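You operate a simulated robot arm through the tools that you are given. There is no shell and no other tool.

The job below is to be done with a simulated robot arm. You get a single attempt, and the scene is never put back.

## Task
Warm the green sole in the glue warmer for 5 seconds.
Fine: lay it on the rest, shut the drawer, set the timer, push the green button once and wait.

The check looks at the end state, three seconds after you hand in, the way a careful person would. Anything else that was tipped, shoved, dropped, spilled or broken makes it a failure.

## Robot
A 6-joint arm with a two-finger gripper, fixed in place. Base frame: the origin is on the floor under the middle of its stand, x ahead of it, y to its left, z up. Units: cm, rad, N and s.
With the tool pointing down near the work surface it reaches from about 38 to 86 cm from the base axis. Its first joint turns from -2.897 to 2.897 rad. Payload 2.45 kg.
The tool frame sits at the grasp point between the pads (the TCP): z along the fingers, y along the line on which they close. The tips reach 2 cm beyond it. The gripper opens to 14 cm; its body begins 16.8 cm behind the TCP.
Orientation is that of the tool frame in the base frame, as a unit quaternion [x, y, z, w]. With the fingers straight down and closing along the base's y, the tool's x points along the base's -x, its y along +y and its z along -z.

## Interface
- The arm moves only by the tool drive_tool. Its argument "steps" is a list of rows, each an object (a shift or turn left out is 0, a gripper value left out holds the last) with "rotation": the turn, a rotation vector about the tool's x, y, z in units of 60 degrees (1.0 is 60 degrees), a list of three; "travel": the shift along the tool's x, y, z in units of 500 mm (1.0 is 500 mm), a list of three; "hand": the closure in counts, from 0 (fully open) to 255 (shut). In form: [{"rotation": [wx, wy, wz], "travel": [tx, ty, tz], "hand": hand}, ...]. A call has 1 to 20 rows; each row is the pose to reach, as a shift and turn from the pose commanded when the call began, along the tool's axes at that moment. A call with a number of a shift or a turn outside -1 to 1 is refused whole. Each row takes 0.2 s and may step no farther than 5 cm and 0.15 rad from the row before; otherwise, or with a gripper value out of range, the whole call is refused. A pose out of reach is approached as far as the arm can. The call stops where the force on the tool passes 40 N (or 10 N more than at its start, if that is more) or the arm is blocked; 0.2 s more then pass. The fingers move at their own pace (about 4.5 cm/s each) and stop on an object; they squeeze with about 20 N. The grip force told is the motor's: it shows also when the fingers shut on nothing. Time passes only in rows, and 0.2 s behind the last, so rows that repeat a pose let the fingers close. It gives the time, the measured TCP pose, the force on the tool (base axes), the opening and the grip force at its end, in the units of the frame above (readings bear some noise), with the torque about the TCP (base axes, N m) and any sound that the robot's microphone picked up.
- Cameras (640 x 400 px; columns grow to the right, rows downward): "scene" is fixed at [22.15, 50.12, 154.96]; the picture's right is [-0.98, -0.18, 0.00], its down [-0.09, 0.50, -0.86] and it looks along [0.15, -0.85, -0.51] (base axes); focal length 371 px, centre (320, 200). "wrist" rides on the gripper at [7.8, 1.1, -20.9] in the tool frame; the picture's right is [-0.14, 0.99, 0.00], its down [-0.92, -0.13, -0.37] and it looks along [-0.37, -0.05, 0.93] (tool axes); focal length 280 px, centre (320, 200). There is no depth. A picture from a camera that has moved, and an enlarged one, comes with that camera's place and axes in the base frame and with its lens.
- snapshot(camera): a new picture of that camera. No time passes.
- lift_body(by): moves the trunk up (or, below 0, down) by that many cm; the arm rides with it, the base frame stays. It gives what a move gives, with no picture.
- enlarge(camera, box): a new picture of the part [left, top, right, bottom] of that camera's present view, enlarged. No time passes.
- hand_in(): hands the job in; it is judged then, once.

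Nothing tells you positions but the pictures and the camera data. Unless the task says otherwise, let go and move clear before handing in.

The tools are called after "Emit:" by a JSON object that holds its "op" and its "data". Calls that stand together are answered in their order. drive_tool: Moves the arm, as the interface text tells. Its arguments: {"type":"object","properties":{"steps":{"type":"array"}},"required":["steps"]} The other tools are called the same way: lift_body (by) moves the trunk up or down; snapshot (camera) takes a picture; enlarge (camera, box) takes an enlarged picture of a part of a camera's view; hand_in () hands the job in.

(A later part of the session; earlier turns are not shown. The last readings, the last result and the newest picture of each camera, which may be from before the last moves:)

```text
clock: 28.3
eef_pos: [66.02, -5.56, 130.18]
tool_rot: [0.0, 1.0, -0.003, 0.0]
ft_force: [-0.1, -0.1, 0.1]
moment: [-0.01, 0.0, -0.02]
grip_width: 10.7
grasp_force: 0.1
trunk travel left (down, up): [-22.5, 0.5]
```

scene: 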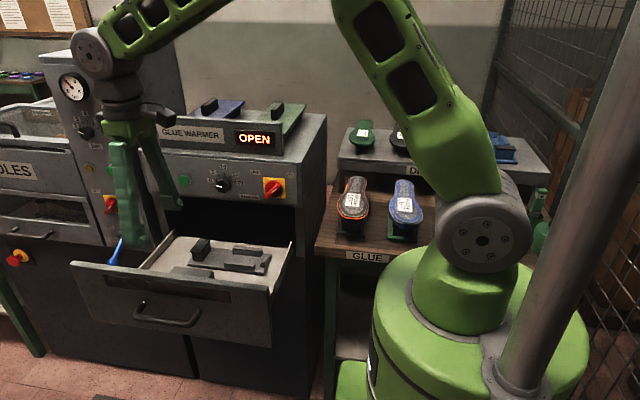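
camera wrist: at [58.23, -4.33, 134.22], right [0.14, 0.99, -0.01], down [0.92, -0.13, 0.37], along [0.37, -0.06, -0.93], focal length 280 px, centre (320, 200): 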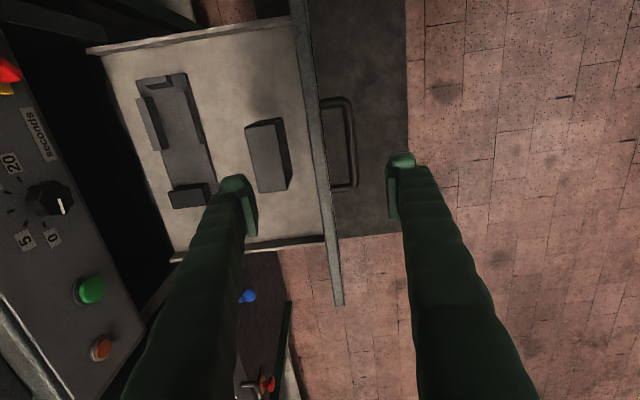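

Now I swing over toward the rack, turning the gripper so its fingers will close along x, staying clear of the machine.

Emit:
{"op": "drive_tool", "data": {"steps": [{"rotation": [0, 0, 0.1], "travel": [0.062, -0.0588, -0.004], "hand": 60}, {"rotation": [0, 0, 0.2], "travel": [0.124, -0.1176, -0.008]}, {"rotation": [0, 0, 0.3], "travel": [0.186, -0.1764, -0.012]}, {"rotation": [0, 0, 0.4], "travel": [0.248, -0.2352, -0.016]}, {"rotation": [0, 0, 0.5], "travel": [0.31, -0.294, -0.02]}, {"rotation": [0, 0, 0.6], "travel": [0.372, -0.3528, -0.024]}, {"rotation": [0, 0, 0.7], "travel": [0.434, -0.4116, -0.028]}, {"rotation": [0, 0, 0.8], "travel": [0.496, -0.4704, -0.032]}, {"rotation": [0, 0, 0.9], "travel": [0.558, -0.5292, -0.036]}, {"rotation": [0, 0, 1.0], "travel": [0.62, -0.588, -0.04]}]}}

Emit:
{"op": "snapshot", "data": {"camera": "wrist"}}

Emit:
{"op": "snapshot", "data": {"camera": "scene"}}

```text
clock: 30.5
eef_pos: [34.84, -35.08, 132.27]
tool_rot: [0.5, 0.866, -0.002, 0.001]
ft_force: [-0.6, 0.1, 0.0]
moment: [0.06, -0.05, -0.02]
grip_width: 10.7
grasp_force: 0.0
trunk travel left (down, up): [-22.5, 0.5]
```

```text
taken
camera wrist: at [31.9, -27.6, 153.27], right [0.93, 0.37, 0.0], down [0.35, -0.86, 0.37], along [0.14, -0.35, -0.93], focal length 280 px, centre (320, 200)
```

wrist: 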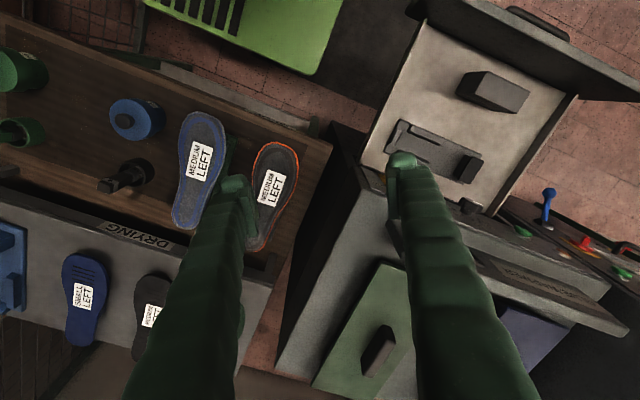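

```text
taken
```

scene: 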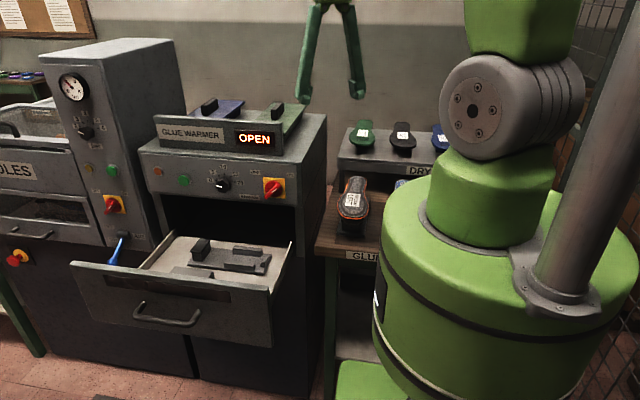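

The rack is in view on the left. I'll finish the turn and move out over the rack at a safe height.

Emit:
{"op": "drive_tool", "data": {"steps": [{"rotation": [0, 0, 0.0714], "travel": [-0.0621, -0.0524, 0.0], "hand": 60}, {"rotation": [0, 0, 0.1429], "travel": [-0.1243, -0.1049, 0.0]}, {"rotation": [0, 0, 0.2143], "travel": [-0.1864, -0.1573, 0.0]}, {"rotation": [0, 0, 0.2857], "travel": [-0.2486, -0.2097, 0.0]}, {"rotation": [0, 0, 0.3571], "travel": [-0.3107, -0.2621, 0.0]}, {"rotation": [0, 0, 0.4286], "travel": [-0.3729, -0.3146, 0.0]}, {"rotation": [0, 0, 0.5], "travel": [-0.435, -0.367, 0.0]}]}}

Emit:
{"op": "snapshot", "data": {"camera": "wrist"}}

Emit:
{"op": "snapshot", "data": {"camera": "scene"}}

```text
clock: 32.1
eef_pos: [29.96, -63.25, 132.48]
tool_rot: [0.707, 0.707, -0.002, 0.002]
ft_force: [-0.3, 0.0, 1.2]
moment: [0.1, -0.01, 0.0]
grip_width: 10.7
grasp_force: 0.1
trunk travel left (down, up): [-22.5, 0.5]
```

```text
taken
camera wrist: at [31.08, -55.33, 153.47], right [0.99, -0.14, 0.0], down [-0.13, -0.92, 0.37], along [-0.05, -0.37, -0.93], focal length 280 px, centre (320, 200)
```

wrist: 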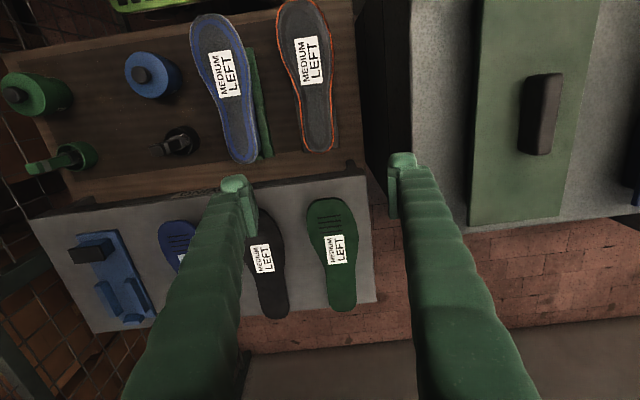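

```text
taken
```

scene: 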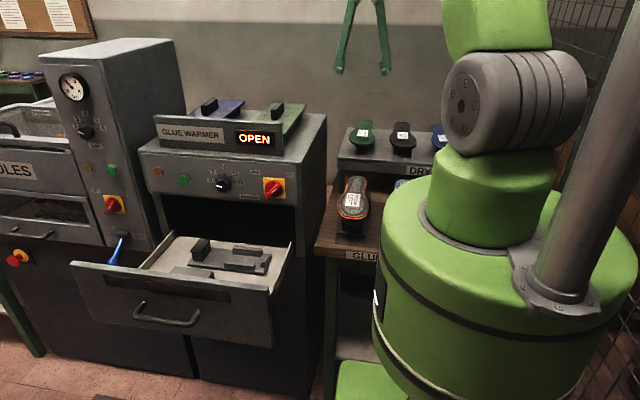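

Now the green sole is seen plainly between the fingers, along y. I'll zoom in from both cameras to measure it.

Emit:
{"op": "enlarge", "data": {"camera": "wrist", "box": [240, 180, 420, 320]}}

Emit:
{"op": "enlarge", "data": {"camera": "wrist", "box": [0, 180, 200, 340]}}

Emit:
{"op": "enlarge", "data": {"camera": "scene", "box": [330, 110, 420, 165]}}

```text
2.86 times, centred on (330, 250) of wrist
camera zoom: at [31.08, -55.33, 153.47], right [0.99, -0.14, 0.0], down [-0.13, -0.92, 0.37], along [-0.05, -0.37, -0.93], focal length 801 px, centre (291, 57)
```

zoom: 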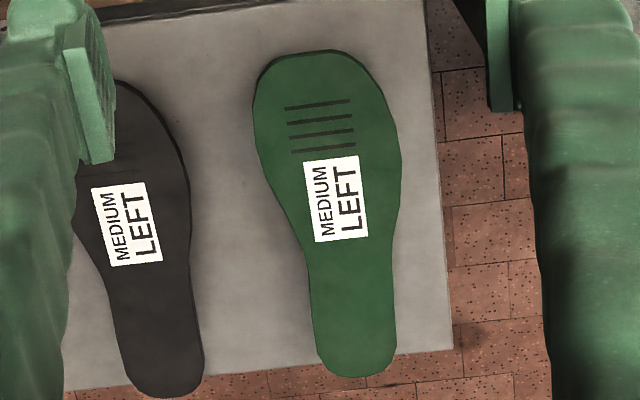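

```text
2.50 times, centred on (100, 260) of wrist
camera zoom: at [31.08, -55.33, 153.47], right [0.99, -0.14, 0.0], down [-0.13, -0.92, 0.37], along [-0.05, -0.37, -0.93], focal length 701 px, centre (870, 50)
```

zoom: 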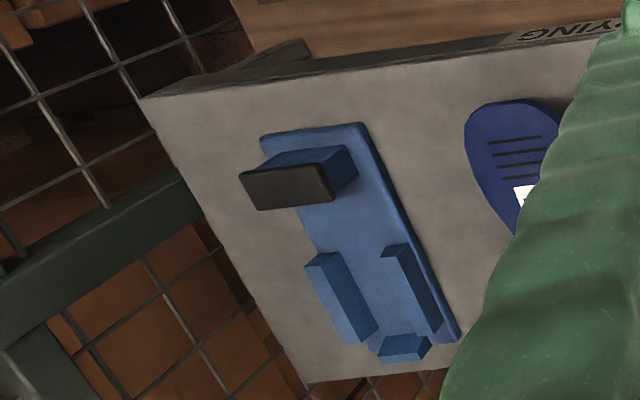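

```text
7.11 times, centred on (375, 138) of scene
camera zoom: at [22.15, 50.12, 154.96], right [-0.98, -0.18, 0.0], down [-0.09, 0.5, -0.86], along [0.15, -0.85, -0.51], focal length 2637 px, centre (-71, 644)
```

zoom: 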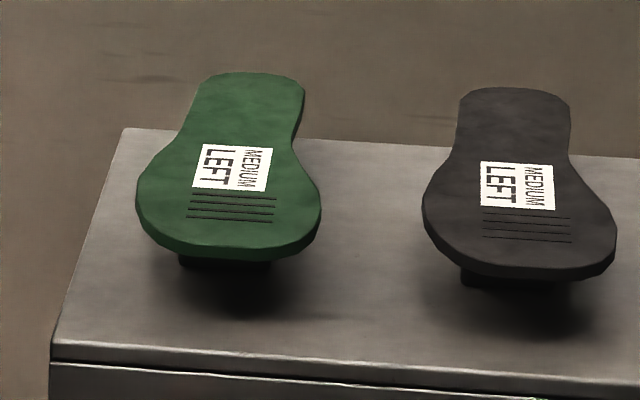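

The green sole is flat with its top at z≈104.7, running from its toe at y≈-74.5 to its heel at y≈-102. Its centre is at x≈30.2 and it is 9.7 cm wide at the ball (y≈-81). I'll move above the ball with the fingers set to 11.8 cm so they miss the black neighbour.

Emit:
{"op": "drive_tool", "data": {"steps": [{"travel": [-0.06, 0.001, 0.055], "hand": 40}, {"travel": [-0.12, 0.002, 0.11]}, {"travel": [-0.18, 0.003, 0.165]}, {"travel": [-0.24, 0.004, 0.22]}, {"travel": [-0.3, 0.005, 0.275]}, {"travel": [-0.351, 0.005, 0.33]}, {"travel": [-0.351, 0.005, 0.33]}]}}

Emit:
{"op": "snapshot", "data": {"camera": "wrist"}}

Emit:
{"op": "snapshot", "data": {"camera": "scene"}}

```text
clock: 33.7
eef_pos: [29.32, -77.0, 116.1]
tool_rot: [0.707, 0.707, -0.002, 0.002]
ft_force: [-0.2, -1.0, -0.2]
moment: [-0.05, 0.01, 0.0]
grip_width: 11.8
grasp_force: 0.0
out of reach, approached as far as the arm can: row 5, 6, 7
trunk travel left (down, up): [-22.5, 0.5]
```

```text
taken
camera wrist: at [30.39, -69.02, 136.9], right [0.99, -0.14, 0.0], down [-0.13, -0.92, 0.37], along [-0.05, -0.37, -0.93], focal length 280 px, centre (320, 200)
```

wrist: 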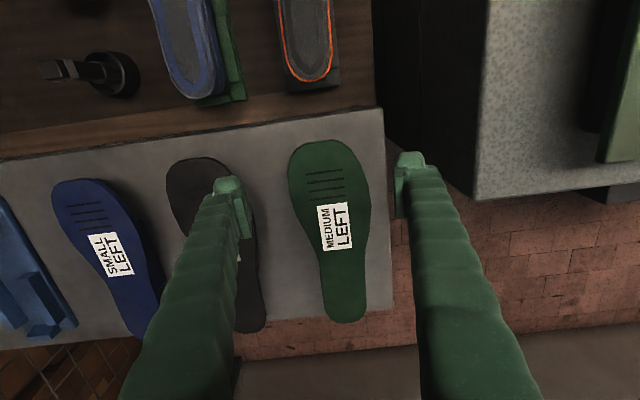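

```text
taken
```

scene: 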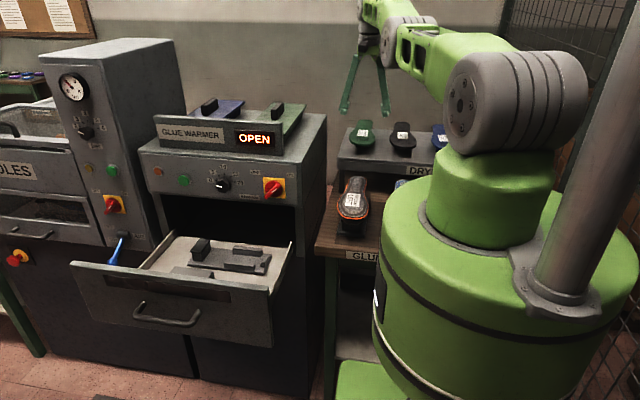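

A straight-down tool falls short by about 4 cm here. I'll back off a little, check the pose, and then lean the tool about 7° outward to gain reach.

Emit:
{"op": "drive_tool", "data": {"steps": [{"travel": [0.06, 0, -0.02], "hand": 40}, {"travel": [0.06, 0, -0.02], "hand": 40}]}}

```text
clock: 34.3
eef_pos: [29.91, -76.54, 116.96]
tool_rot: [0.707, 0.707, -0.001, 0.001]
ft_force: [0.3, -0.7, -0.7]
moment: [0.03, 0.05, 0.02]
grip_width: 11.78
grasp_force: 0.1
out of reach, approached as far as the arm can: row 1, 2
trunk travel left (down, up): [-22.5, 0.5]
```

The command frame is as I expected. Now I lean the tool 7° outward and go to just above the ball of the sole.

Emit:
{"op": "drive_tool", "data": {"steps": [{"rotation": [0, -0.06, 0], "travel": [0, 0.001, 0], "hand": 40}, {"rotation": [0, -0.1167, 0], "travel": [-0.02, 0.001, 0.03]}, {"rotation": [0, -0.1167, 0], "travel": [-0.05, 0.001, 0.06]}, {"rotation": [0, -0.1167, 0], "travel": [-0.068, 0.001, 0.1]}, {"rotation": [0, -0.1167, 0], "travel": [-0.068, 0.001, 0.1]}]}}

Emit:
{"op": "snapshot", "data": {"camera": "wrist"}}

Emit:
{"op": "enlarge", "data": {"camera": "scene", "box": [320, 70, 440, 170]}}

```text
clock: 35.5
eef_pos: [30.21, -80.57, 112.17]
tool_rot: [0.706, 0.706, -0.044, 0.043]
ft_force: [0.1, -0.6, 0.5]
moment: [-0.02, -0.01, 0.02]
grip_width: 11.78
grasp_force: 0.1
out of reach, approached as far as the arm can: row 1, 2, 3, 4, 5
trunk travel left (down, up): [-22.5, 0.5]
```

```text
taken
camera wrist: at [31.31, -70.26, 131.91], right [0.99, -0.14, 0.02], down [-0.13, -0.87, 0.48], along [-0.05, -0.48, -0.88], focal length 280 px, centre (320, 200)
```

wrist: 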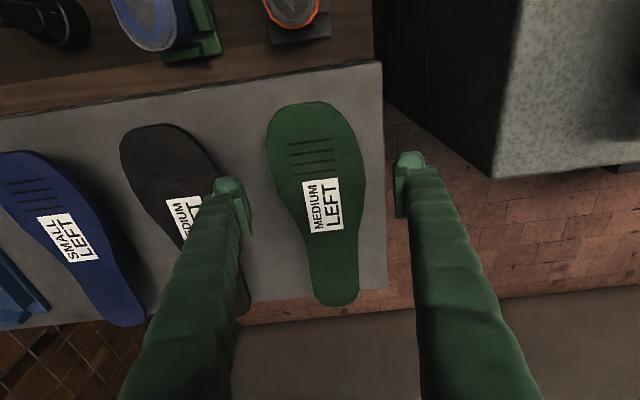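

```text
4.00 times, centred on (380, 120) of scene
camera zoom: at [22.15, 50.12, 154.96], right [-0.98, -0.18, 0.0], down [-0.09, 0.5, -0.86], along [0.15, -0.85, -0.51], focal length 1483 px, centre (80, 520)
```

zoom: 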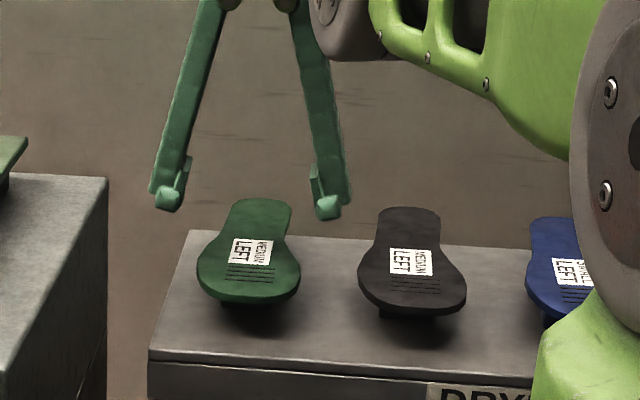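

The fingers straddle the ball with about 1 cm on each side. I descend to grip height (z≈104).

Emit:
{"op": "drive_tool", "data": {"steps": [{"travel": [0.005, -0.002, 0.04], "hand": 40}, {"travel": [0.01, -0.002, 0.08]}, {"travel": [0.015, -0.002, 0.12]}, {"travel": [0.018, -0.002, 0.145]}, {"travel": [0.0195, -0.002, 0.157]}, {"travel": [0.0195, -0.002, 0.157]}]}}

Emit:
{"op": "snapshot", "data": {"camera": "wrist"}}

Emit:
{"op": "enlarge", "data": {"camera": "scene", "box": [320, 70, 440, 170]}}

```text
clock: 36.9
eef_pos: [30.28, -80.74, 104.16]
tool_rot: [0.706, 0.705, -0.046, 0.045]
ft_force: [0.3, 0.6, 0.0]
moment: [0.01, -0.02, -0.03]
grip_width: 11.79
grasp_force: 0.1
trunk travel left (down, up): [-22.5, 0.5]
```

```text
taken
camera wrist: at [31.28, -70.23, 123.95], right [0.99, -0.14, 0.02], down [-0.13, -0.87, 0.48], along [-0.05, -0.48, -0.87], focal length 280 px, centre (320, 200)
```

wrist: 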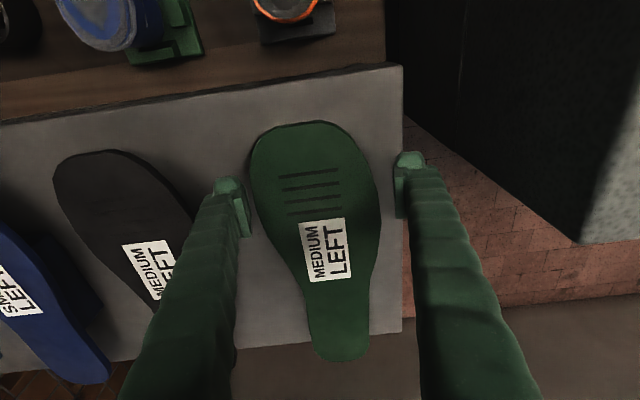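

```text
4.00 times, centred on (380, 120) of scene
camera zoom: at [22.15, 50.12, 154.96], right [-0.98, -0.18, 0.0], down [-0.09, 0.5, -0.86], along [0.15, -0.85, -0.51], focal length 1483 px, centre (80, 520)
```

zoom: 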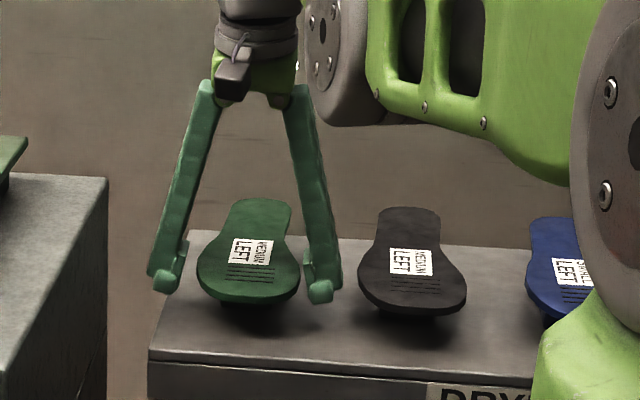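

The fingers straddle the ball correctly, tips below the sole's edge and clear of the black sole. Now I close.

Emit:
{"op": "drive_tool", "data": {"steps": [{"travel": [0, 0, 0], "hand": 60}, {"travel": [0, 0, 0], "hand": 90}, {"travel": [0, 0, 0], "hand": 255}, {"travel": [0, 0, 0], "hand": 255}, {"travel": [0, 0, 0], "hand": 255}, {"travel": [0, 0, 0], "hand": 255}]}}

Emit:
{"op": "snapshot", "data": {"camera": "wrist"}}

Emit:
{"op": "enlarge", "data": {"camera": "scene", "box": [320, 70, 440, 170]}}

```text
clock: 38.3
eef_pos: [30.22, -80.7, 104.07]
tool_rot: [0.706, 0.706, -0.046, 0.045]
ft_force: [-0.4, 0.8, 1.5]
moment: [-0.03, -0.01, -0.02]
grip_width: 9.79
grasp_force: 20.0
trunk travel left (down, up): [-22.5, 0.5]
```

```text
taken
camera wrist: at [31.26, -70.22, 123.97], right [0.99, -0.14, 0.02], down [-0.13, -0.87, 0.48], along [-0.05, -0.48, -0.87], focal length 280 px, centre (320, 200)
```

wrist: 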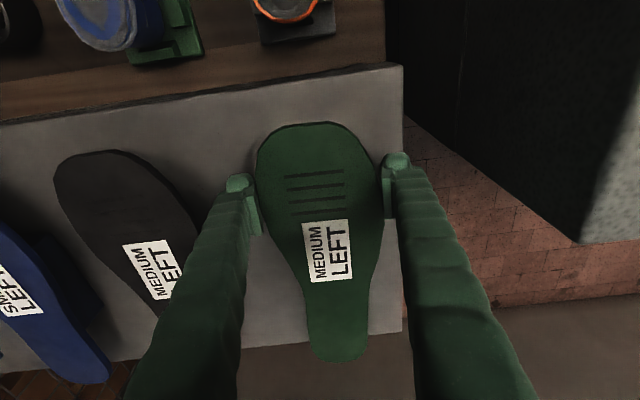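

```text
4.00 times, centred on (380, 120) of scene
camera zoom: at [22.15, 50.12, 154.96], right [-0.98, -0.18, 0.0], down [-0.09, 0.5, -0.86], along [0.15, -0.85, -0.51], focal length 1483 px, centre (80, 520)
```

zoom: 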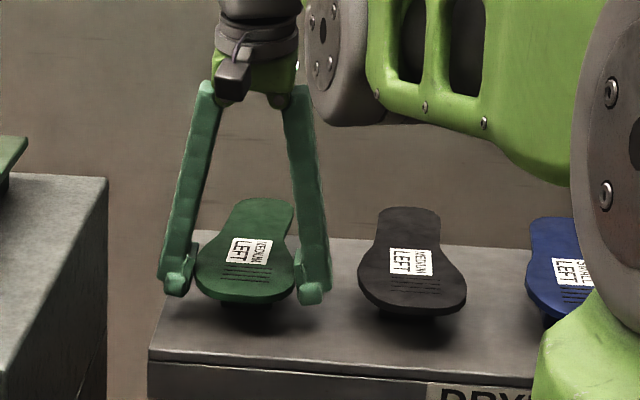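

The sole is held (9.8 cm wide, 20 N). I lift it slowly straight up first and check.

Emit:
{"op": "drive_tool", "data": {"steps": [{"travel": [-0.001, 0, -0.01], "hand": 255}, {"travel": [-0.0024, 0, -0.02]}, {"travel": [-0.0024, 0, -0.04]}, {"travel": [-0.0024, 0, -0.06]}, {"travel": [-0.0024, 0, -0.08]}, {"travel": [0.0, 0, -0.1]}, {"travel": [0.0, 0, -0.1]}]}}

Emit:
{"op": "snapshot", "data": {"camera": "wrist"}}

Emit:
{"op": "enlarge", "data": {"camera": "scene", "box": [320, 70, 440, 170]}}

```text
clock: 39.9
eef_pos: [30.41, -80.74, 109.09]
tool_rot: [0.706, 0.706, -0.045, 0.044]
ft_force: [-0.8, -0.5, -0.3]
moment: [0.0, 0.0, -0.01]
grip_width: 0.0
grasp_force: 20.4
out of reach, approached as far as the arm can: row 5, 6, 7
trunk travel left (down, up): [-22.5, 0.5]
```

```text
taken
camera wrist: at [31.46, -70.26, 128.99], right [0.99, -0.14, 0.02], down [-0.13, -0.87, 0.48], along [-0.05, -0.48, -0.88], focal length 280 px, centre (320, 200)
```

wrist: 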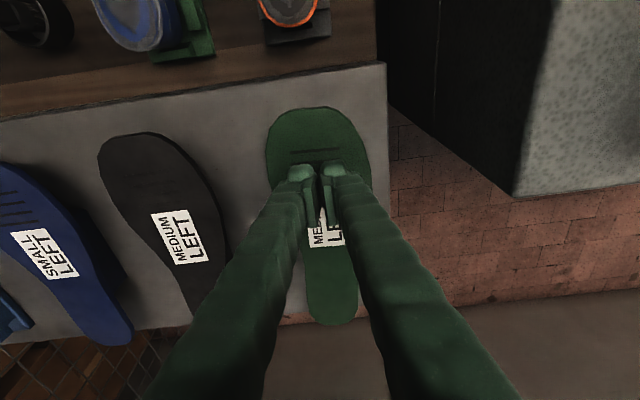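

```text
4.00 times, centred on (380, 120) of scene
camera zoom: at [22.15, 50.12, 154.96], right [-0.98, -0.18, 0.0], down [-0.09, 0.5, -0.86], along [0.15, -0.85, -0.51], focal length 1483 px, centre (80, 520)
```

zoom: 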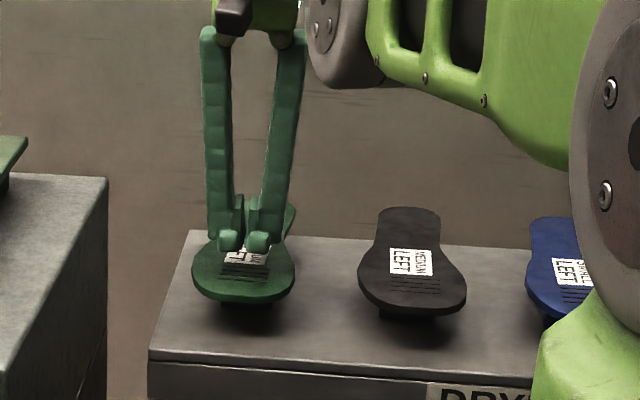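

The sole slipped out of the grip and stayed on its stand; the fingers shut above it. I'll back away to see how it lies now.

Emit:
{"op": "drive_tool", "data": {"steps": [{"travel": [0.02, 0, -0.02], "hand": 255}, {"travel": [0.08, 0, -0.06], "hand": 200}, {"travel": [0.15, 0, -0.12], "hand": 120}, {"travel": [0.22, 0, -0.18], "hand": 80}, {"travel": [0.28, 0, -0.24], "hand": 60}]}}

Emit:
{"op": "snapshot", "data": {"camera": "wrist"}}

Emit:
{"op": "enlarge", "data": {"camera": "scene", "box": [330, 110, 420, 165]}}

```text
clock: 41.1
eef_pos: [32.8, -79.73, 114.63]
tool_rot: [0.706, 0.706, -0.045, 0.043]
ft_force: [-1.5, -0.2, 0.0]
moment: [0.01, -0.02, -0.01]
grip_width: 8.39
grasp_force: 0.1
out of reach, approached as far as the arm can: row 1, 2, 3, 4, 5
trunk travel left (down, up): [-22.5, 0.5]
```

```text
taken
camera wrist: at [33.86, -69.38, 134.5], right [0.99, -0.14, 0.02], down [-0.13, -0.87, 0.48], along [-0.05, -0.48, -0.88], focal length 280 px, centre (320, 200)
```

wrist: 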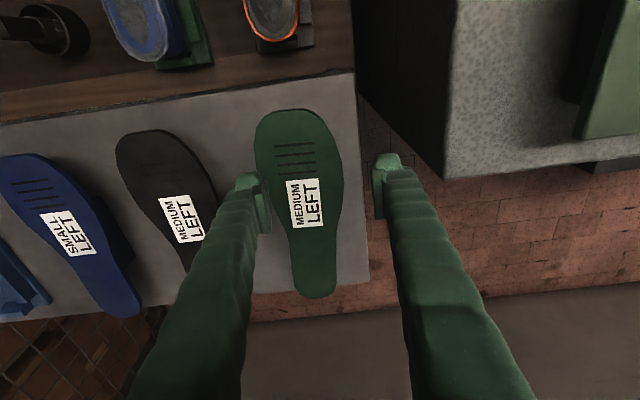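

```text
7.11 times, centred on (375, 138) of scene
camera zoom: at [22.15, 50.12, 154.96], right [-0.98, -0.18, 0.0], down [-0.09, 0.5, -0.86], along [0.15, -0.85, -0.51], focal length 2637 px, centre (-71, 644)
```

zoom: 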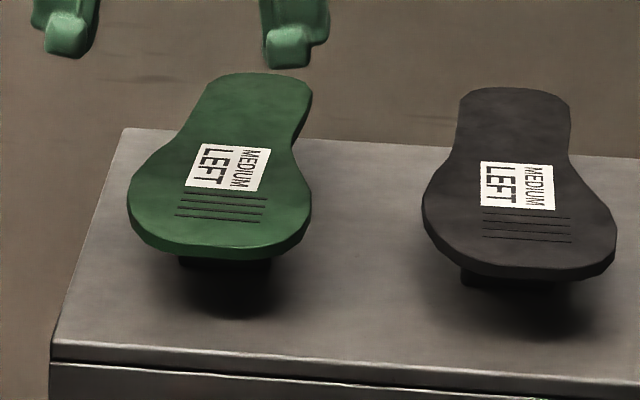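

The sole only turned a few degrees and shifted slightly; it still lies on its stand. The arm is sitting at the edge of its reach, so I'll hold the pose a moment to see where the commanded pose is.

Emit:
{"op": "drive_tool", "data": {"steps": [{"travel": [0, 0, 0], "hand": 60}, {"travel": [0, 0, 0], "hand": 60}]}}

Emit:
{"op": "snapshot", "data": {"camera": "scene"}}

```text
clock: 41.7
eef_pos: [32.76, -79.78, 114.73]
tool_rot: [0.706, 0.706, -0.045, 0.044]
ft_force: [0.8, -0.2, -0.6]
moment: [0.0, 0.01, 0.03]
grip_width: 10.72
grasp_force: 0.2
trunk travel left (down, up): [-22.5, 0.5]
```

```text
taken
```

scene: 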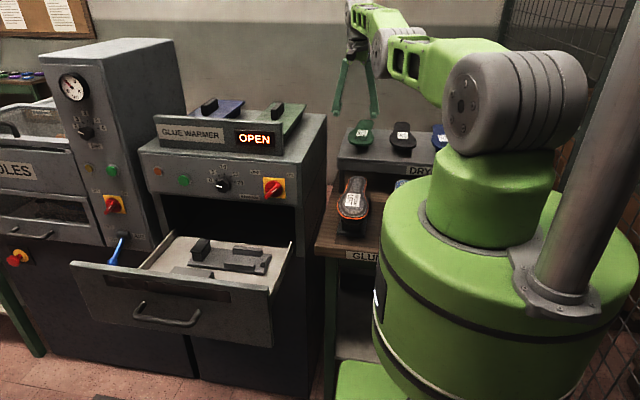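

The arm is nearly stretched straight there, so moves must start small. I retreat toward the base in small steps.

Emit:
{"op": "drive_tool", "data": {"steps": [{"travel": [0.006, 0, 0], "hand": 60}, {"travel": [0.014, 0, 0]}, {"travel": [0.024, 0, 0]}, {"travel": [0.036, 0, -0.002]}, {"travel": [0.05, 0, -0.004]}, {"travel": [0.066, 0, -0.006]}, {"travel": [0.084, 0, -0.008]}, {"travel": [0.104, 0, -0.01]}, {"travel": [0.126, 0, -0.012]}, {"travel": [0.15, 0, -0.014]}]}}

Emit:
{"op": "snapshot", "data": {"camera": "wrist"}}

```text
clock: 43.9
eef_pos: [34.64, -79.05, 114.65]
tool_rot: [0.706, 0.706, -0.044, 0.044]
ft_force: [-0.9, -0.1, -0.4]
moment: [-0.01, 0.01, 0.02]
grip_width: 10.7
grasp_force: 0.0
out of reach, approached as far as the arm can: row 2, 3, 4, 5, 6, 7, 8, 9, 10
trunk travel left (down, up): [-22.5, 0.5]
```

```text
taken
camera wrist: at [35.78, -68.65, 134.5], right [0.99, -0.14, 0.02], down [-0.13, -0.87, 0.48], along [-0.05, -0.48, -0.88], focal length 280 px, centre (320, 200)
```

wrist: 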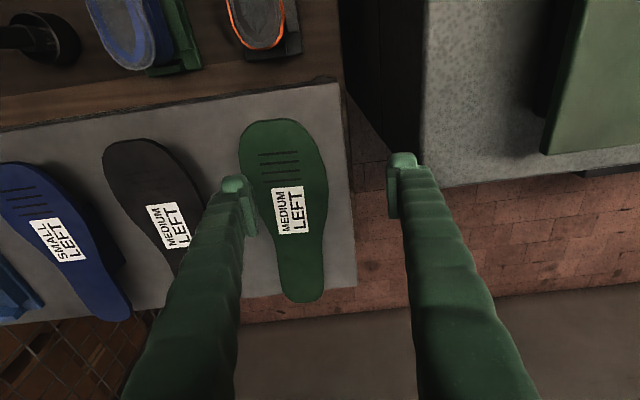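

The arm slides around the limit circle instead of bending its elbow. I'll command a move exactly radially inward, with a slight rise, so it has to bend.

Emit:
{"op": "drive_tool", "data": {"steps": [{"travel": [0.018, -0.008, -0.004], "hand": 60}, {"travel": [0.037, -0.016, -0.008]}, {"travel": [0.055, -0.024, -0.012]}, {"travel": [0.073, -0.032, -0.016]}, {"travel": [0.092, -0.04, -0.02]}, {"travel": [0.11, -0.048, -0.024]}, {"travel": [0.128, -0.056, -0.028]}, {"travel": [0.147, -0.064, -0.032]}, {"travel": [0.165, -0.072, -0.036]}, {"travel": [0.183, -0.08, -0.04]}]}}

```text
clock: 46.1
eef_pos: [34.43, -79.17, 114.89]
tool_rot: [0.706, 0.705, -0.045, 0.043]
ft_force: [-0.3, 0.4, 0.5]
moment: [0.0, 0.0, 0.0]
grip_width: 10.68
grasp_force: 0.0
out of reach, approached as far as the arm can: row 1, 2, 3, 4, 5, 6, 7, 8, 9, 10
trunk travel left (down, up): [-22.5, 0.5]
```

Pure shifts leave the straight elbow stuck, so I'll combine the retreat with a pitch of the tool back toward vertical. That should bend the elbow upward again.

Emit:
{"op": "drive_tool", "data": {"steps": [{"rotation": [0, 0.05, 0], "travel": [0.018, -0.006, -0.002], "hand": 60}, {"rotation": [0, 0.1, 0], "travel": [0.036, -0.012, -0.004]}, {"rotation": [0, 0.15, 0], "travel": [0.054, -0.018, -0.006]}, {"rotation": [0, 0.2, 0], "travel": [0.072, -0.024, -0.008]}, {"rotation": [0, 0.2, 0], "travel": [0.09, -0.03, -0.01]}, {"rotation": [0, 0.2, 0], "travel": [0.108, -0.036, -0.012]}]}}

Emit:
{"op": "snapshot", "data": {"camera": "scene"}}

```text
clock: 47.5
eef_pos: [32.84, -73.42, 114.87]
tool_rot: [0.707, 0.706, 0.028, -0.028]
ft_force: [-0.3, 0.2, -0.2]
moment: [0.01, 0.03, 0.0]
grip_width: 10.7
grasp_force: 0.1
out of reach, approached as far as the arm can: row 1, 2, 3, 4, 5
trunk travel left (down, up): [-22.5, 0.5]
```

```text
taken
```

scene: 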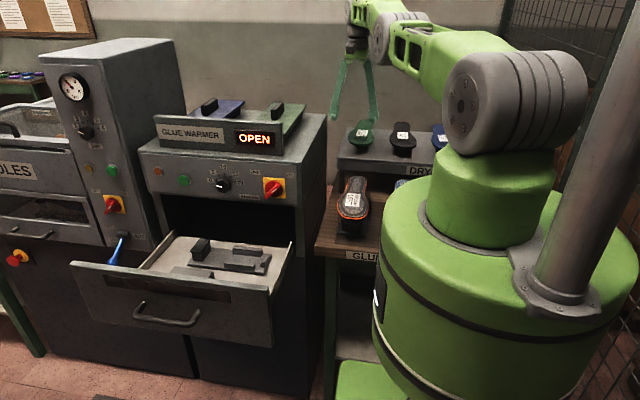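

That worked: the arm is off its limit. I retreat a bit more to a comfortable pose above the rack and look at the sole again.

Emit:
{"op": "drive_tool", "data": {"steps": [{"travel": [0.03, -0.01, -0.01], "hand": 60}, {"travel": [0.06, -0.02, -0.03]}, {"travel": [0.1, -0.03, -0.06]}, {"travel": [0.15, -0.04, -0.1]}, {"travel": [0.2, -0.05, -0.14]}]}}

Emit:
{"op": "snapshot", "data": {"camera": "wrist"}}

Emit:
{"op": "enlarge", "data": {"camera": "scene", "box": [330, 110, 420, 165]}}

```text
clock: 48.7
eef_pos: [32.7, -72.67, 119.53]
tool_rot: [0.706, 0.707, 0.029, -0.03]
ft_force: [-0.5, -0.4, 0.3]
moment: [0.02, 0.02, 0.0]
grip_width: 10.72
grasp_force: 0.1
out of reach, approached as far as the arm can: row 1, 2, 3, 4, 5
trunk travel left (down, up): [-22.5, 0.5]
```

```text
taken
camera wrist: at [33.74, -66.55, 141.2], right [0.99, -0.14, -0.01], down [-0.13, -0.95, 0.29], along [-0.05, -0.29, -0.96], focal length 280 px, centre (320, 200)
```

wrist: 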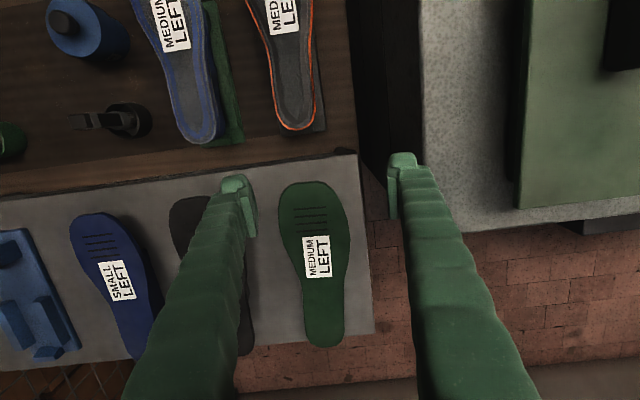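

```text
7.11 times, centred on (375, 138) of scene
camera zoom: at [22.15, 50.12, 154.96], right [-0.98, -0.18, 0.0], down [-0.09, 0.5, -0.86], along [0.15, -0.85, -0.51], focal length 2637 px, centre (-71, 644)
```

zoom: 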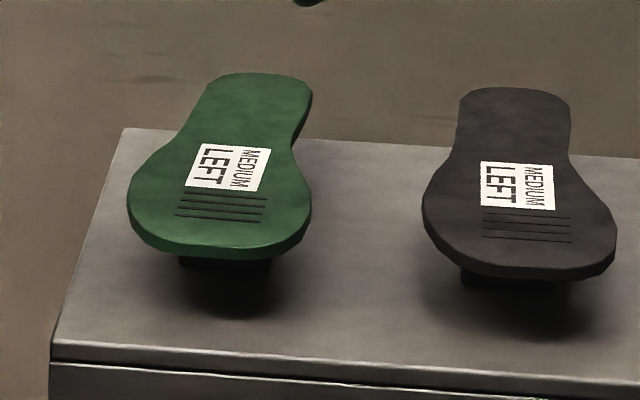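

It only slid along its limit again; the elbow must be forced to bend. I'll combine a clear inward pitch with a stronger inward retreat, all at a safe height above the rack.

Emit:
{"op": "drive_tool", "data": {"steps": [{"rotation": [0, 0.1, 0], "travel": [0.082, -0.037, 0], "hand": 60}, {"rotation": [0, 0.2, 0], "travel": [0.164, -0.074, 0]}, {"rotation": [0, 0.3, 0], "travel": [0.246, -0.111, 0]}, {"rotation": [0, 0.4, 0], "travel": [0.328, -0.148, 0]}, {"rotation": [0, 0.4, 0], "travel": [0.328, -0.148, 0]}]}}

Emit:
{"op": "snapshot", "data": {"camera": "scene"}}

```text
clock: 50.1
eef_pos: [26.41, -61.39, 123.76]
tool_rot: [0.692, 0.698, 0.142, -0.119]
ft_force: [-0.2, -0.1, -0.8]
moment: [0.12, 0.03, -0.01]
grip_width: 10.71
grasp_force: 0.3
out of reach, approached as far as the arm can: row 1, 2, 3, 4
trunk travel left (down, up): [-22.5, 0.5]
stopped in row 5: the arm was blocked; the commanded pose is now the measured one
```

```text
taken
```

scene: 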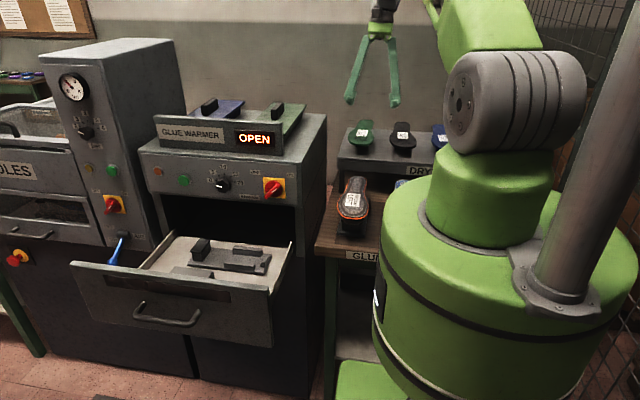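

The elbow is bent up again, so the arm is free. I'll look around from here, especially at the empty blue stand, to learn how the soles sit.

Emit:
{"op": "snapshot", "data": {"camera": "wrist"}}

Emit:
{"op": "enlarge", "data": {"camera": "wrist", "box": [0, 200, 200, 400]}}

```text
taken
camera wrist: at [26.74, -61.69, 146.22], right [0.99, -0.13, -0.02], down [-0.13, -0.99, 0.01], along [-0.02, 0.0, -1.0], focal length 280 px, centre (320, 200)
```

wrist: 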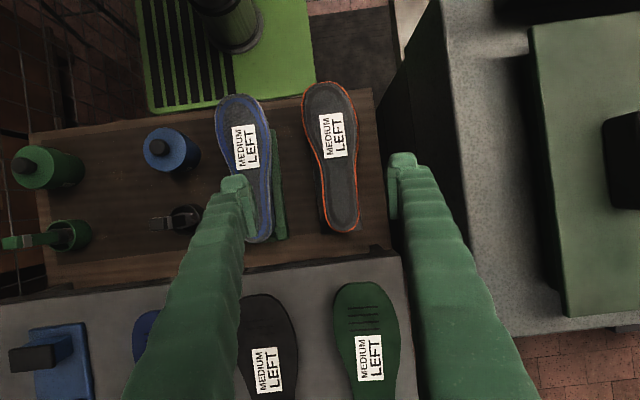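

```text
2.00 times, centred on (100, 300) of wrist
camera zoom: at [26.74, -61.69, 146.22], right [0.99, -0.13, -0.02], down [-0.13, -0.99, 0.01], along [-0.02, 0.0, -1.0], focal length 561 px, centre (760, 0)
```

zoom: 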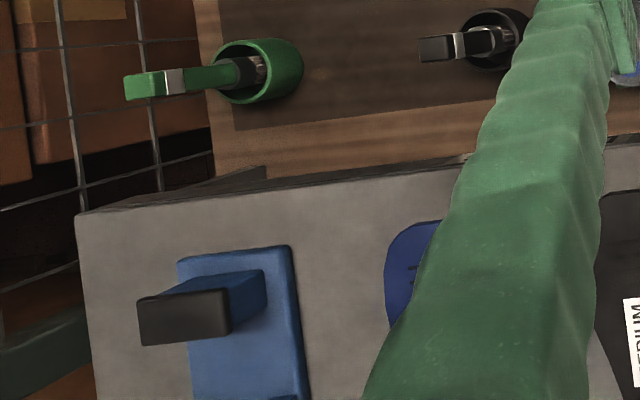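

The rack soles, glue pots and brushes are all undisturbed. I'll return to an outward lean of about 25° over the rack front, high up, so the arm stays well bent for the next try.

Emit:
{"op": "drive_tool", "data": {"steps": [{"rotation": [0.005, -0.11, 0], "travel": [-0.006, 0.008, -0.021], "hand": 60}, {"rotation": [0.01, -0.22, 0], "travel": [-0.012, 0.016, -0.042]}, {"rotation": [0.015, -0.33, 0], "travel": [-0.018, 0.024, -0.063]}, {"rotation": [0.02, -0.44, 0], "travel": [-0.024, 0.032, -0.084]}, {"rotation": [0.025, -0.55, 0], "travel": [-0.03, 0.04, -0.105]}, {"rotation": [0.03, -0.66, 0], "travel": [-0.036, 0.048, -0.126]}, {"rotation": [0.035, -0.773, 0], "travel": [-0.0416, 0.056, -0.147]}, {"rotation": [0.035, -0.773, 0], "travel": [-0.0416, 0.056, -0.147]}]}}

Emit:
{"op": "snapshot", "data": {"camera": "wrist"}}

Emit:
{"op": "snapshot", "data": {"camera": "scene"}}

```text
clock: 51.9
eef_pos: [29.14, -65.87, 129.86]
tool_rot: [0.69, 0.691, -0.155, 0.153]
ft_force: [-0.6, 0.3, -0.5]
moment: [0.01, 0.01, -0.02]
grip_width: 10.68
grasp_force: 0.1
trunk travel left (down, up): [-22.5, 0.5]
```

```text
taken
camera wrist: at [30.14, -50.01, 145.69], right [0.99, -0.12, 0.06], down [-0.13, -0.68, 0.73], along [-0.05, -0.73, -0.69], focal length 280 px, centre (320, 200)
```

wrist: 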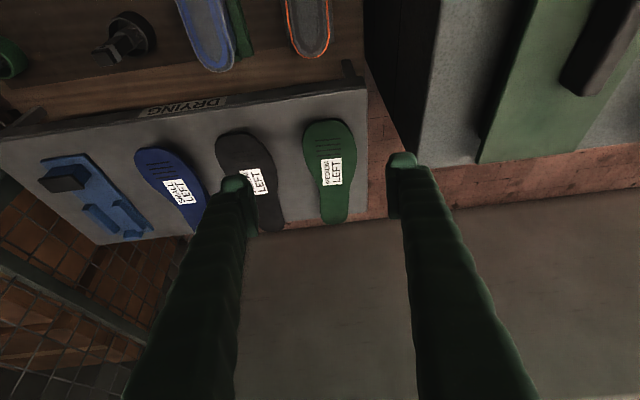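

```text
taken
```

scene: 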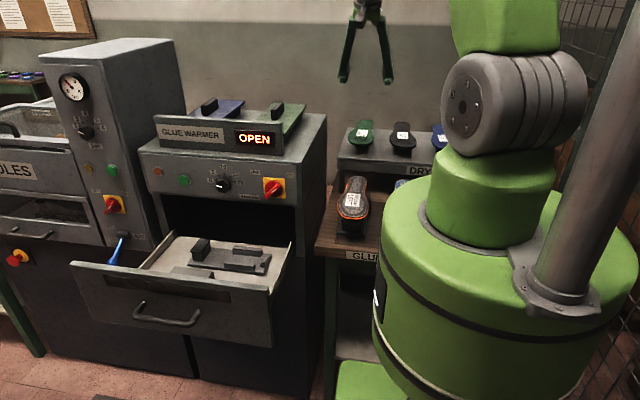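

Lean is right (25°) and the arm is well bent. I lower the trunk by 13 cm so the shoulder matches the wrist height for the long reach.

Emit:
{"op": "lift_body", "data": {"by": -13}}

Emit:
{"op": "snapshot", "data": {"camera": "wrist"}}

Emit:
{"op": "enlarge", "data": {"camera": "wrist", "box": [240, 80, 420, 220]}}

Emit:
{"op": "enlarge", "data": {"camera": "wrist", "box": [20, 100, 220, 240]}}

Emit:
{"op": "enlarge", "data": {"camera": "scene", "box": [330, 110, 420, 165]}}

```text
clock: 53.4
eef_pos: [29.06, -65.99, 117.13]
tool_rot: [0.69, 0.691, -0.155, 0.153]
ft_force: [-0.7, -0.4, 0.3]
moment: [0.03, 0.0, 0.02]
grip_width: 10.7
grasp_force: 0.0
trunk travel left (down, up): [-9.5, 13.5]
```

```text
taken
camera wrist: at [30.12, -49.98, 132.76], right [0.99, -0.12, 0.06], down [-0.13, -0.68, 0.73], along [-0.05, -0.73, -0.69], focal length 280 px, centre (320, 200)
```

wrist: 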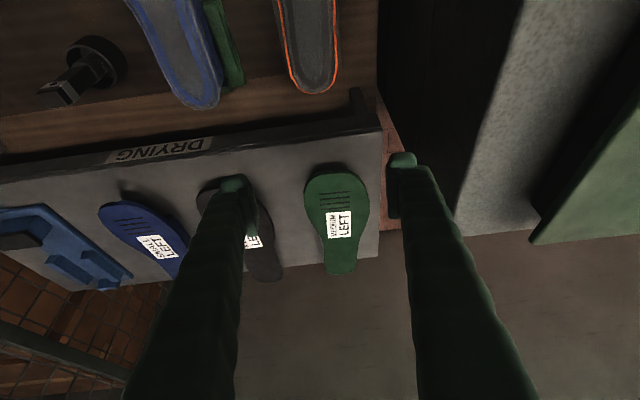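

```text
2.86 times, centred on (330, 150) of wrist
camera zoom: at [30.12, -49.98, 132.76], right [0.99, -0.12, 0.06], down [-0.13, -0.68, 0.73], along [-0.05, -0.73, -0.69], focal length 801 px, centre (291, 343)
```

zoom: 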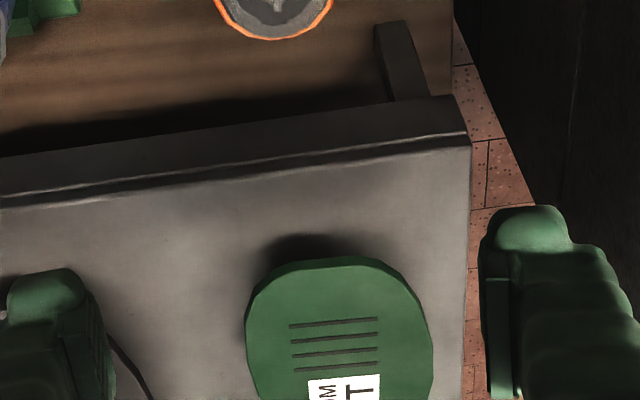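

```text
2.86 times, centred on (120, 170) of wrist
camera zoom: at [30.12, -49.98, 132.76], right [0.99, -0.12, 0.06], down [-0.13, -0.68, 0.73], along [-0.05, -0.73, -0.69], focal length 801 px, centre (891, 286)
```

zoom: 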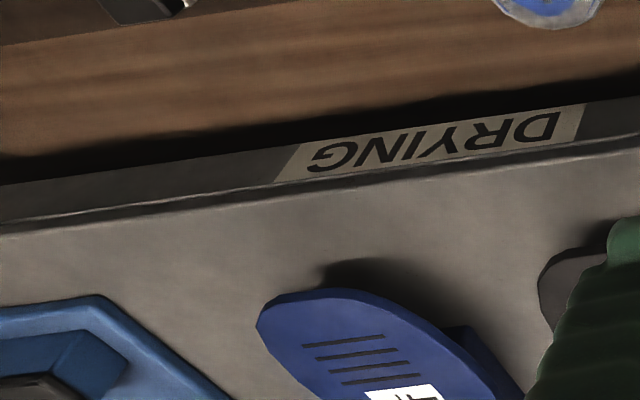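

```text
7.11 times, centred on (375, 138) of scene
camera zoom: at [22.15, 50.12, 154.96], right [-0.98, -0.18, 0.0], down [-0.09, 0.5, -0.86], along [0.15, -0.85, -0.51], focal length 2637 px, centre (-71, 644)
```

zoom: 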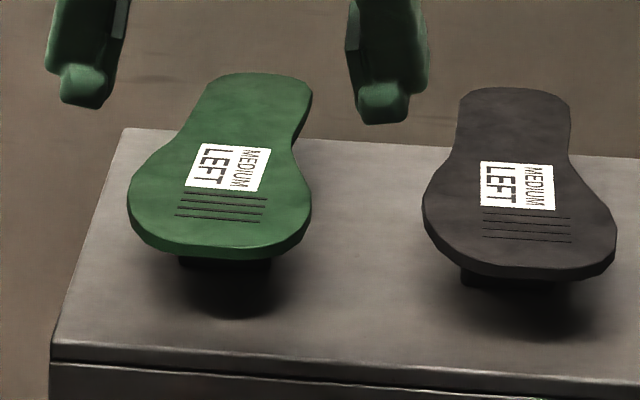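

I'll look at the heel ends of the green and blue soles and the blue stand from this lower angle.

Emit:
{"op": "enlarge", "data": {"camera": "wrist", "box": [280, 150, 400, 290]}}

Emit:
{"op": "enlarge", "data": {"camera": "wrist", "box": [0, 180, 200, 310]}}

```text
2.86 times, centred on (340, 220) of wrist
camera zoom: at [30.12, -49.98, 132.76], right [0.99, -0.12, 0.06], down [-0.13, -0.68, 0.73], along [-0.05, -0.73, -0.69], focal length 801 px, centre (263, 143)
```

zoom: 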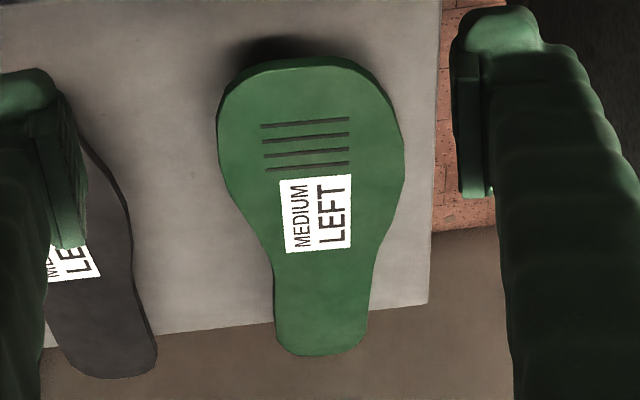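

```text
3.08 times, centred on (100, 245) of wrist
camera zoom: at [30.12, -49.98, 132.76], right [0.99, -0.12, 0.06], down [-0.13, -0.68, 0.73], along [-0.05, -0.73, -0.69], focal length 863 px, centre (997, 62)
```

zoom: 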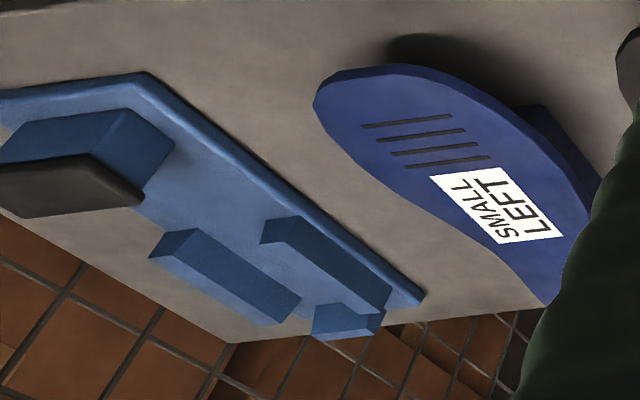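

I'll zoom in on the blue stand's rails to understand their height relative to the block.

Emit:
{"op": "enlarge", "data": {"camera": "wrist", "box": [50, 235, 146, 295]}}

Emit:
{"op": "enlarge", "data": {"camera": "wrist", "box": [0, 200, 96, 260]}}

Emit:
{"op": "enlarge", "data": {"camera": "wrist", "box": [130, 190, 226, 250]}}

Emit:
{"op": "enlarge", "data": {"camera": "scene", "box": [180, 225, 290, 285]}}

```text
6.67 times, centred on (98, 265) of wrist
camera zoom: at [30.12, -49.98, 132.76], right [0.99, -0.12, 0.06], down [-0.13, -0.68, 0.73], along [-0.05, -0.73, -0.69], focal length 1869 px, centre (1800, -233)
```

zoom: 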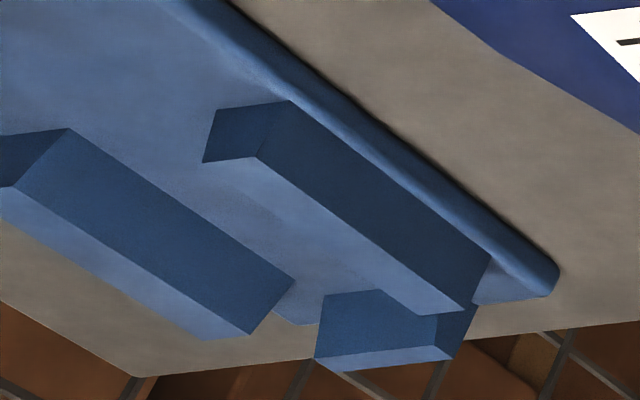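

```text
6.67 times, centred on (48, 230) of wrist
camera zoom: at [30.12, -49.98, 132.76], right [0.99, -0.12, 0.06], down [-0.13, -0.68, 0.73], along [-0.05, -0.73, -0.69], focal length 1869 px, centre (2133, 0)
```

zoom: 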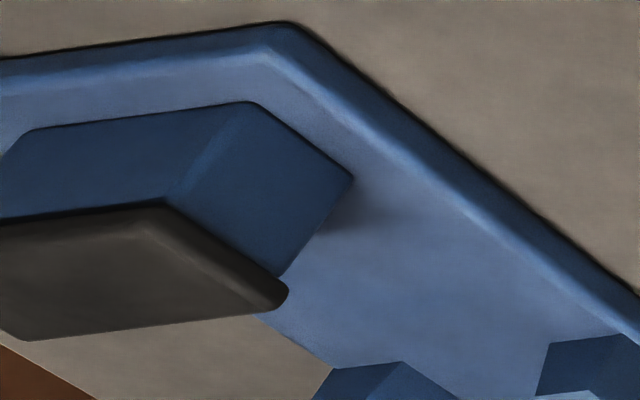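

```text
6.67 times, centred on (178, 220) of wrist
camera zoom: at [30.12, -49.98, 132.76], right [0.99, -0.12, 0.06], down [-0.13, -0.68, 0.73], along [-0.05, -0.73, -0.69], focal length 1869 px, centre (1267, 67)
```

zoom: 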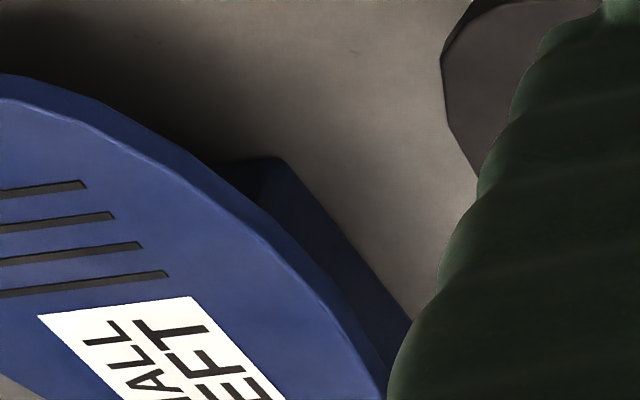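

```text
5.82 times, centred on (235, 255) of scene
camera zoom: at [22.15, 50.12, 154.96], right [-0.98, -0.18, 0.0], down [-0.09, 0.5, -0.86], along [0.15, -0.85, -0.51], focal length 2157 px, centre (814, -120)
```

zoom: 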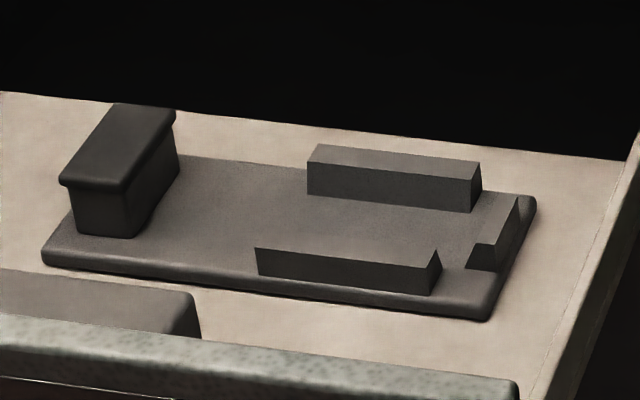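

The stand's rails stop the heel from tipping, and the first grip at the ball was far from the balance point. I'll grip near the balance point instead (y≈-89.3), with 30° lean for reach. First I move above it.

Emit:
{"op": "drive_tool", "data": {"steps": [{"rotation": [0, -0.01, 0], "travel": [-0.049, 0.0036, 0.032], "hand": 55}, {"rotation": [0, -0.02, 0], "travel": [-0.099, 0.0072, 0.064]}, {"rotation": [0, -0.03, 0], "travel": [-0.148, 0.0108, 0.0955]}, {"rotation": [0, -0.04, 0], "travel": [-0.1975, 0.0144, 0.1273]}, {"rotation": [0, -0.05, 0], "travel": [-0.247, 0.018, 0.159]}, {"rotation": [0, -0.06, 0], "travel": [-0.296, 0.0216, 0.191]}, {"rotation": [0, -0.07, 0], "travel": [-0.3456, 0.0252, 0.2228]}, {"rotation": [0, -0.08, 0], "travel": [-0.395, 0.0288, 0.2547]}, {"rotation": [0, -0.08, 0], "travel": [-0.395, 0.0288, 0.2547]}]}}

Emit:
{"op": "snapshot", "data": {"camera": "wrist"}}

Emit:
{"op": "enlarge", "data": {"camera": "scene", "box": [320, 70, 440, 170]}}

```text
clock: 55.4
eef_pos: [30.4, -89.25, 113.8]
tool_rot: [0.683, 0.684, -0.184, 0.181]
ft_force: [0.9, 0.2, -0.1]
moment: [-0.02, -0.01, -0.02]
grip_width: 10.98
grasp_force: 0.0
trunk travel left (down, up): [-9.5, 13.5]
```

```text
taken
camera wrist: at [31.54, -72.0, 128.16], right [0.99, -0.12, 0.07], down [-0.13, -0.61, 0.78], along [-0.05, -0.78, -0.62], focal length 280 px, centre (320, 200)
```

wrist: 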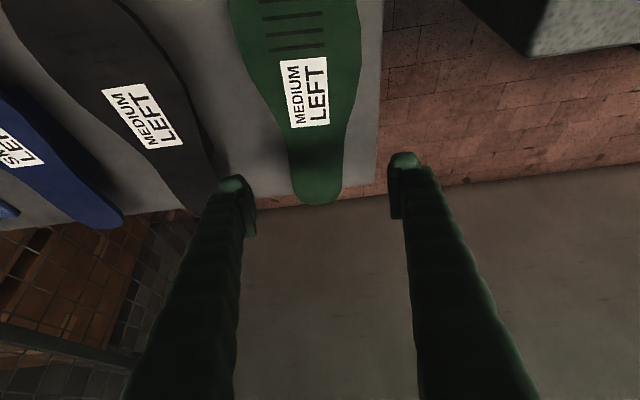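

```text
4.00 times, centred on (380, 120) of scene
camera zoom: at [22.15, 50.12, 154.96], right [-0.98, -0.18, 0.0], down [-0.09, 0.5, -0.86], along [0.15, -0.85, -0.51], focal length 1483 px, centre (80, 520)
```

zoom: 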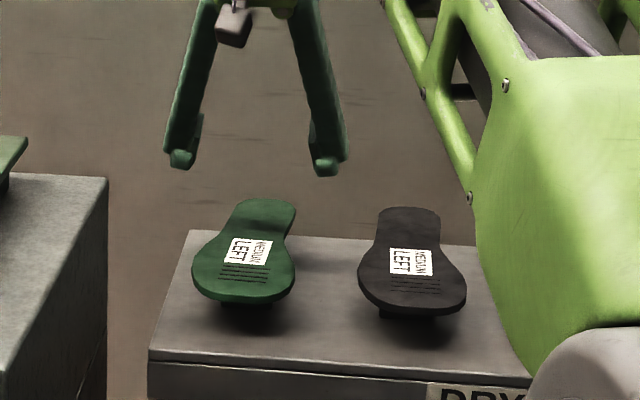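

The arm is comfortable here with no reach trouble. I descend straight down to grip height with the fingers on both sides of the waist.

Emit:
{"op": "drive_tool", "data": {"steps": [{"travel": [0.02, 0.001, 0.0346], "hand": 55}, {"travel": [0.04, 0.002, 0.0693]}, {"travel": [0.06, 0.002, 0.1039]}, {"travel": [0.075, 0.002, 0.13]}, {"travel": [0.085, 0.002, 0.1472]}, {"travel": [0.094, 0.002, 0.1628]}]}}

Emit:
{"op": "snapshot", "data": {"camera": "wrist"}}

Emit:
{"op": "enlarge", "data": {"camera": "scene", "box": [320, 90, 420, 170]}}

```text
clock: 56.8
eef_pos: [30.47, -89.19, 104.36]
tool_rot: [0.683, 0.683, -0.184, 0.181]
ft_force: [0.0, -0.2, -0.6]
moment: [0.01, 0.01, 0.0]
grip_width: 10.96
grasp_force: 0.0
trunk travel left (down, up): [-9.5, 13.5]
```

```text
taken
camera wrist: at [31.67, -71.99, 118.75], right [0.99, -0.12, 0.07], down [-0.13, -0.61, 0.78], along [-0.05, -0.78, -0.62], focal length 280 px, centre (320, 200)
```

wrist: 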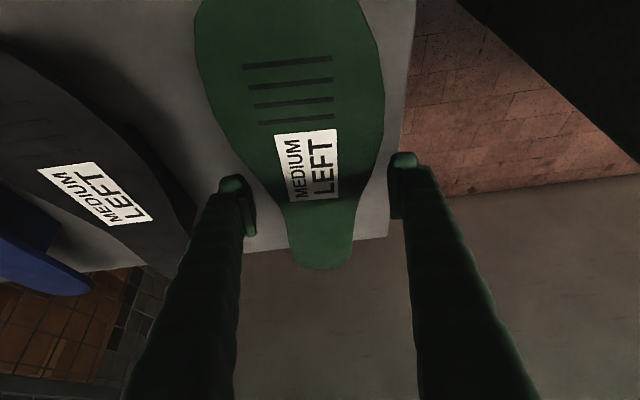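

```text
5.00 times, centred on (370, 130) of scene
camera zoom: at [22.15, 50.12, 154.96], right [-0.98, -0.18, 0.0], down [-0.09, 0.5, -0.86], along [0.15, -0.85, -0.51], focal length 1854 px, centre (70, 550)
```

zoom: 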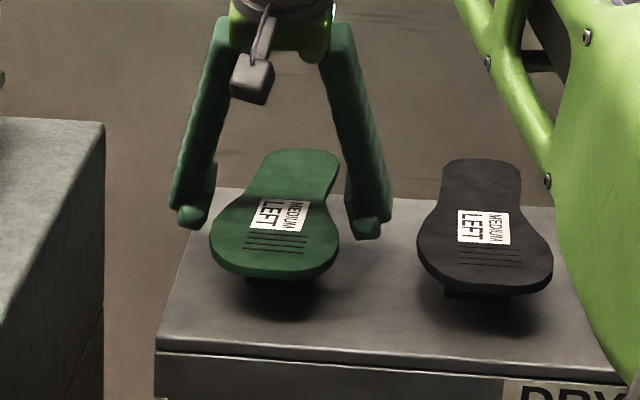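

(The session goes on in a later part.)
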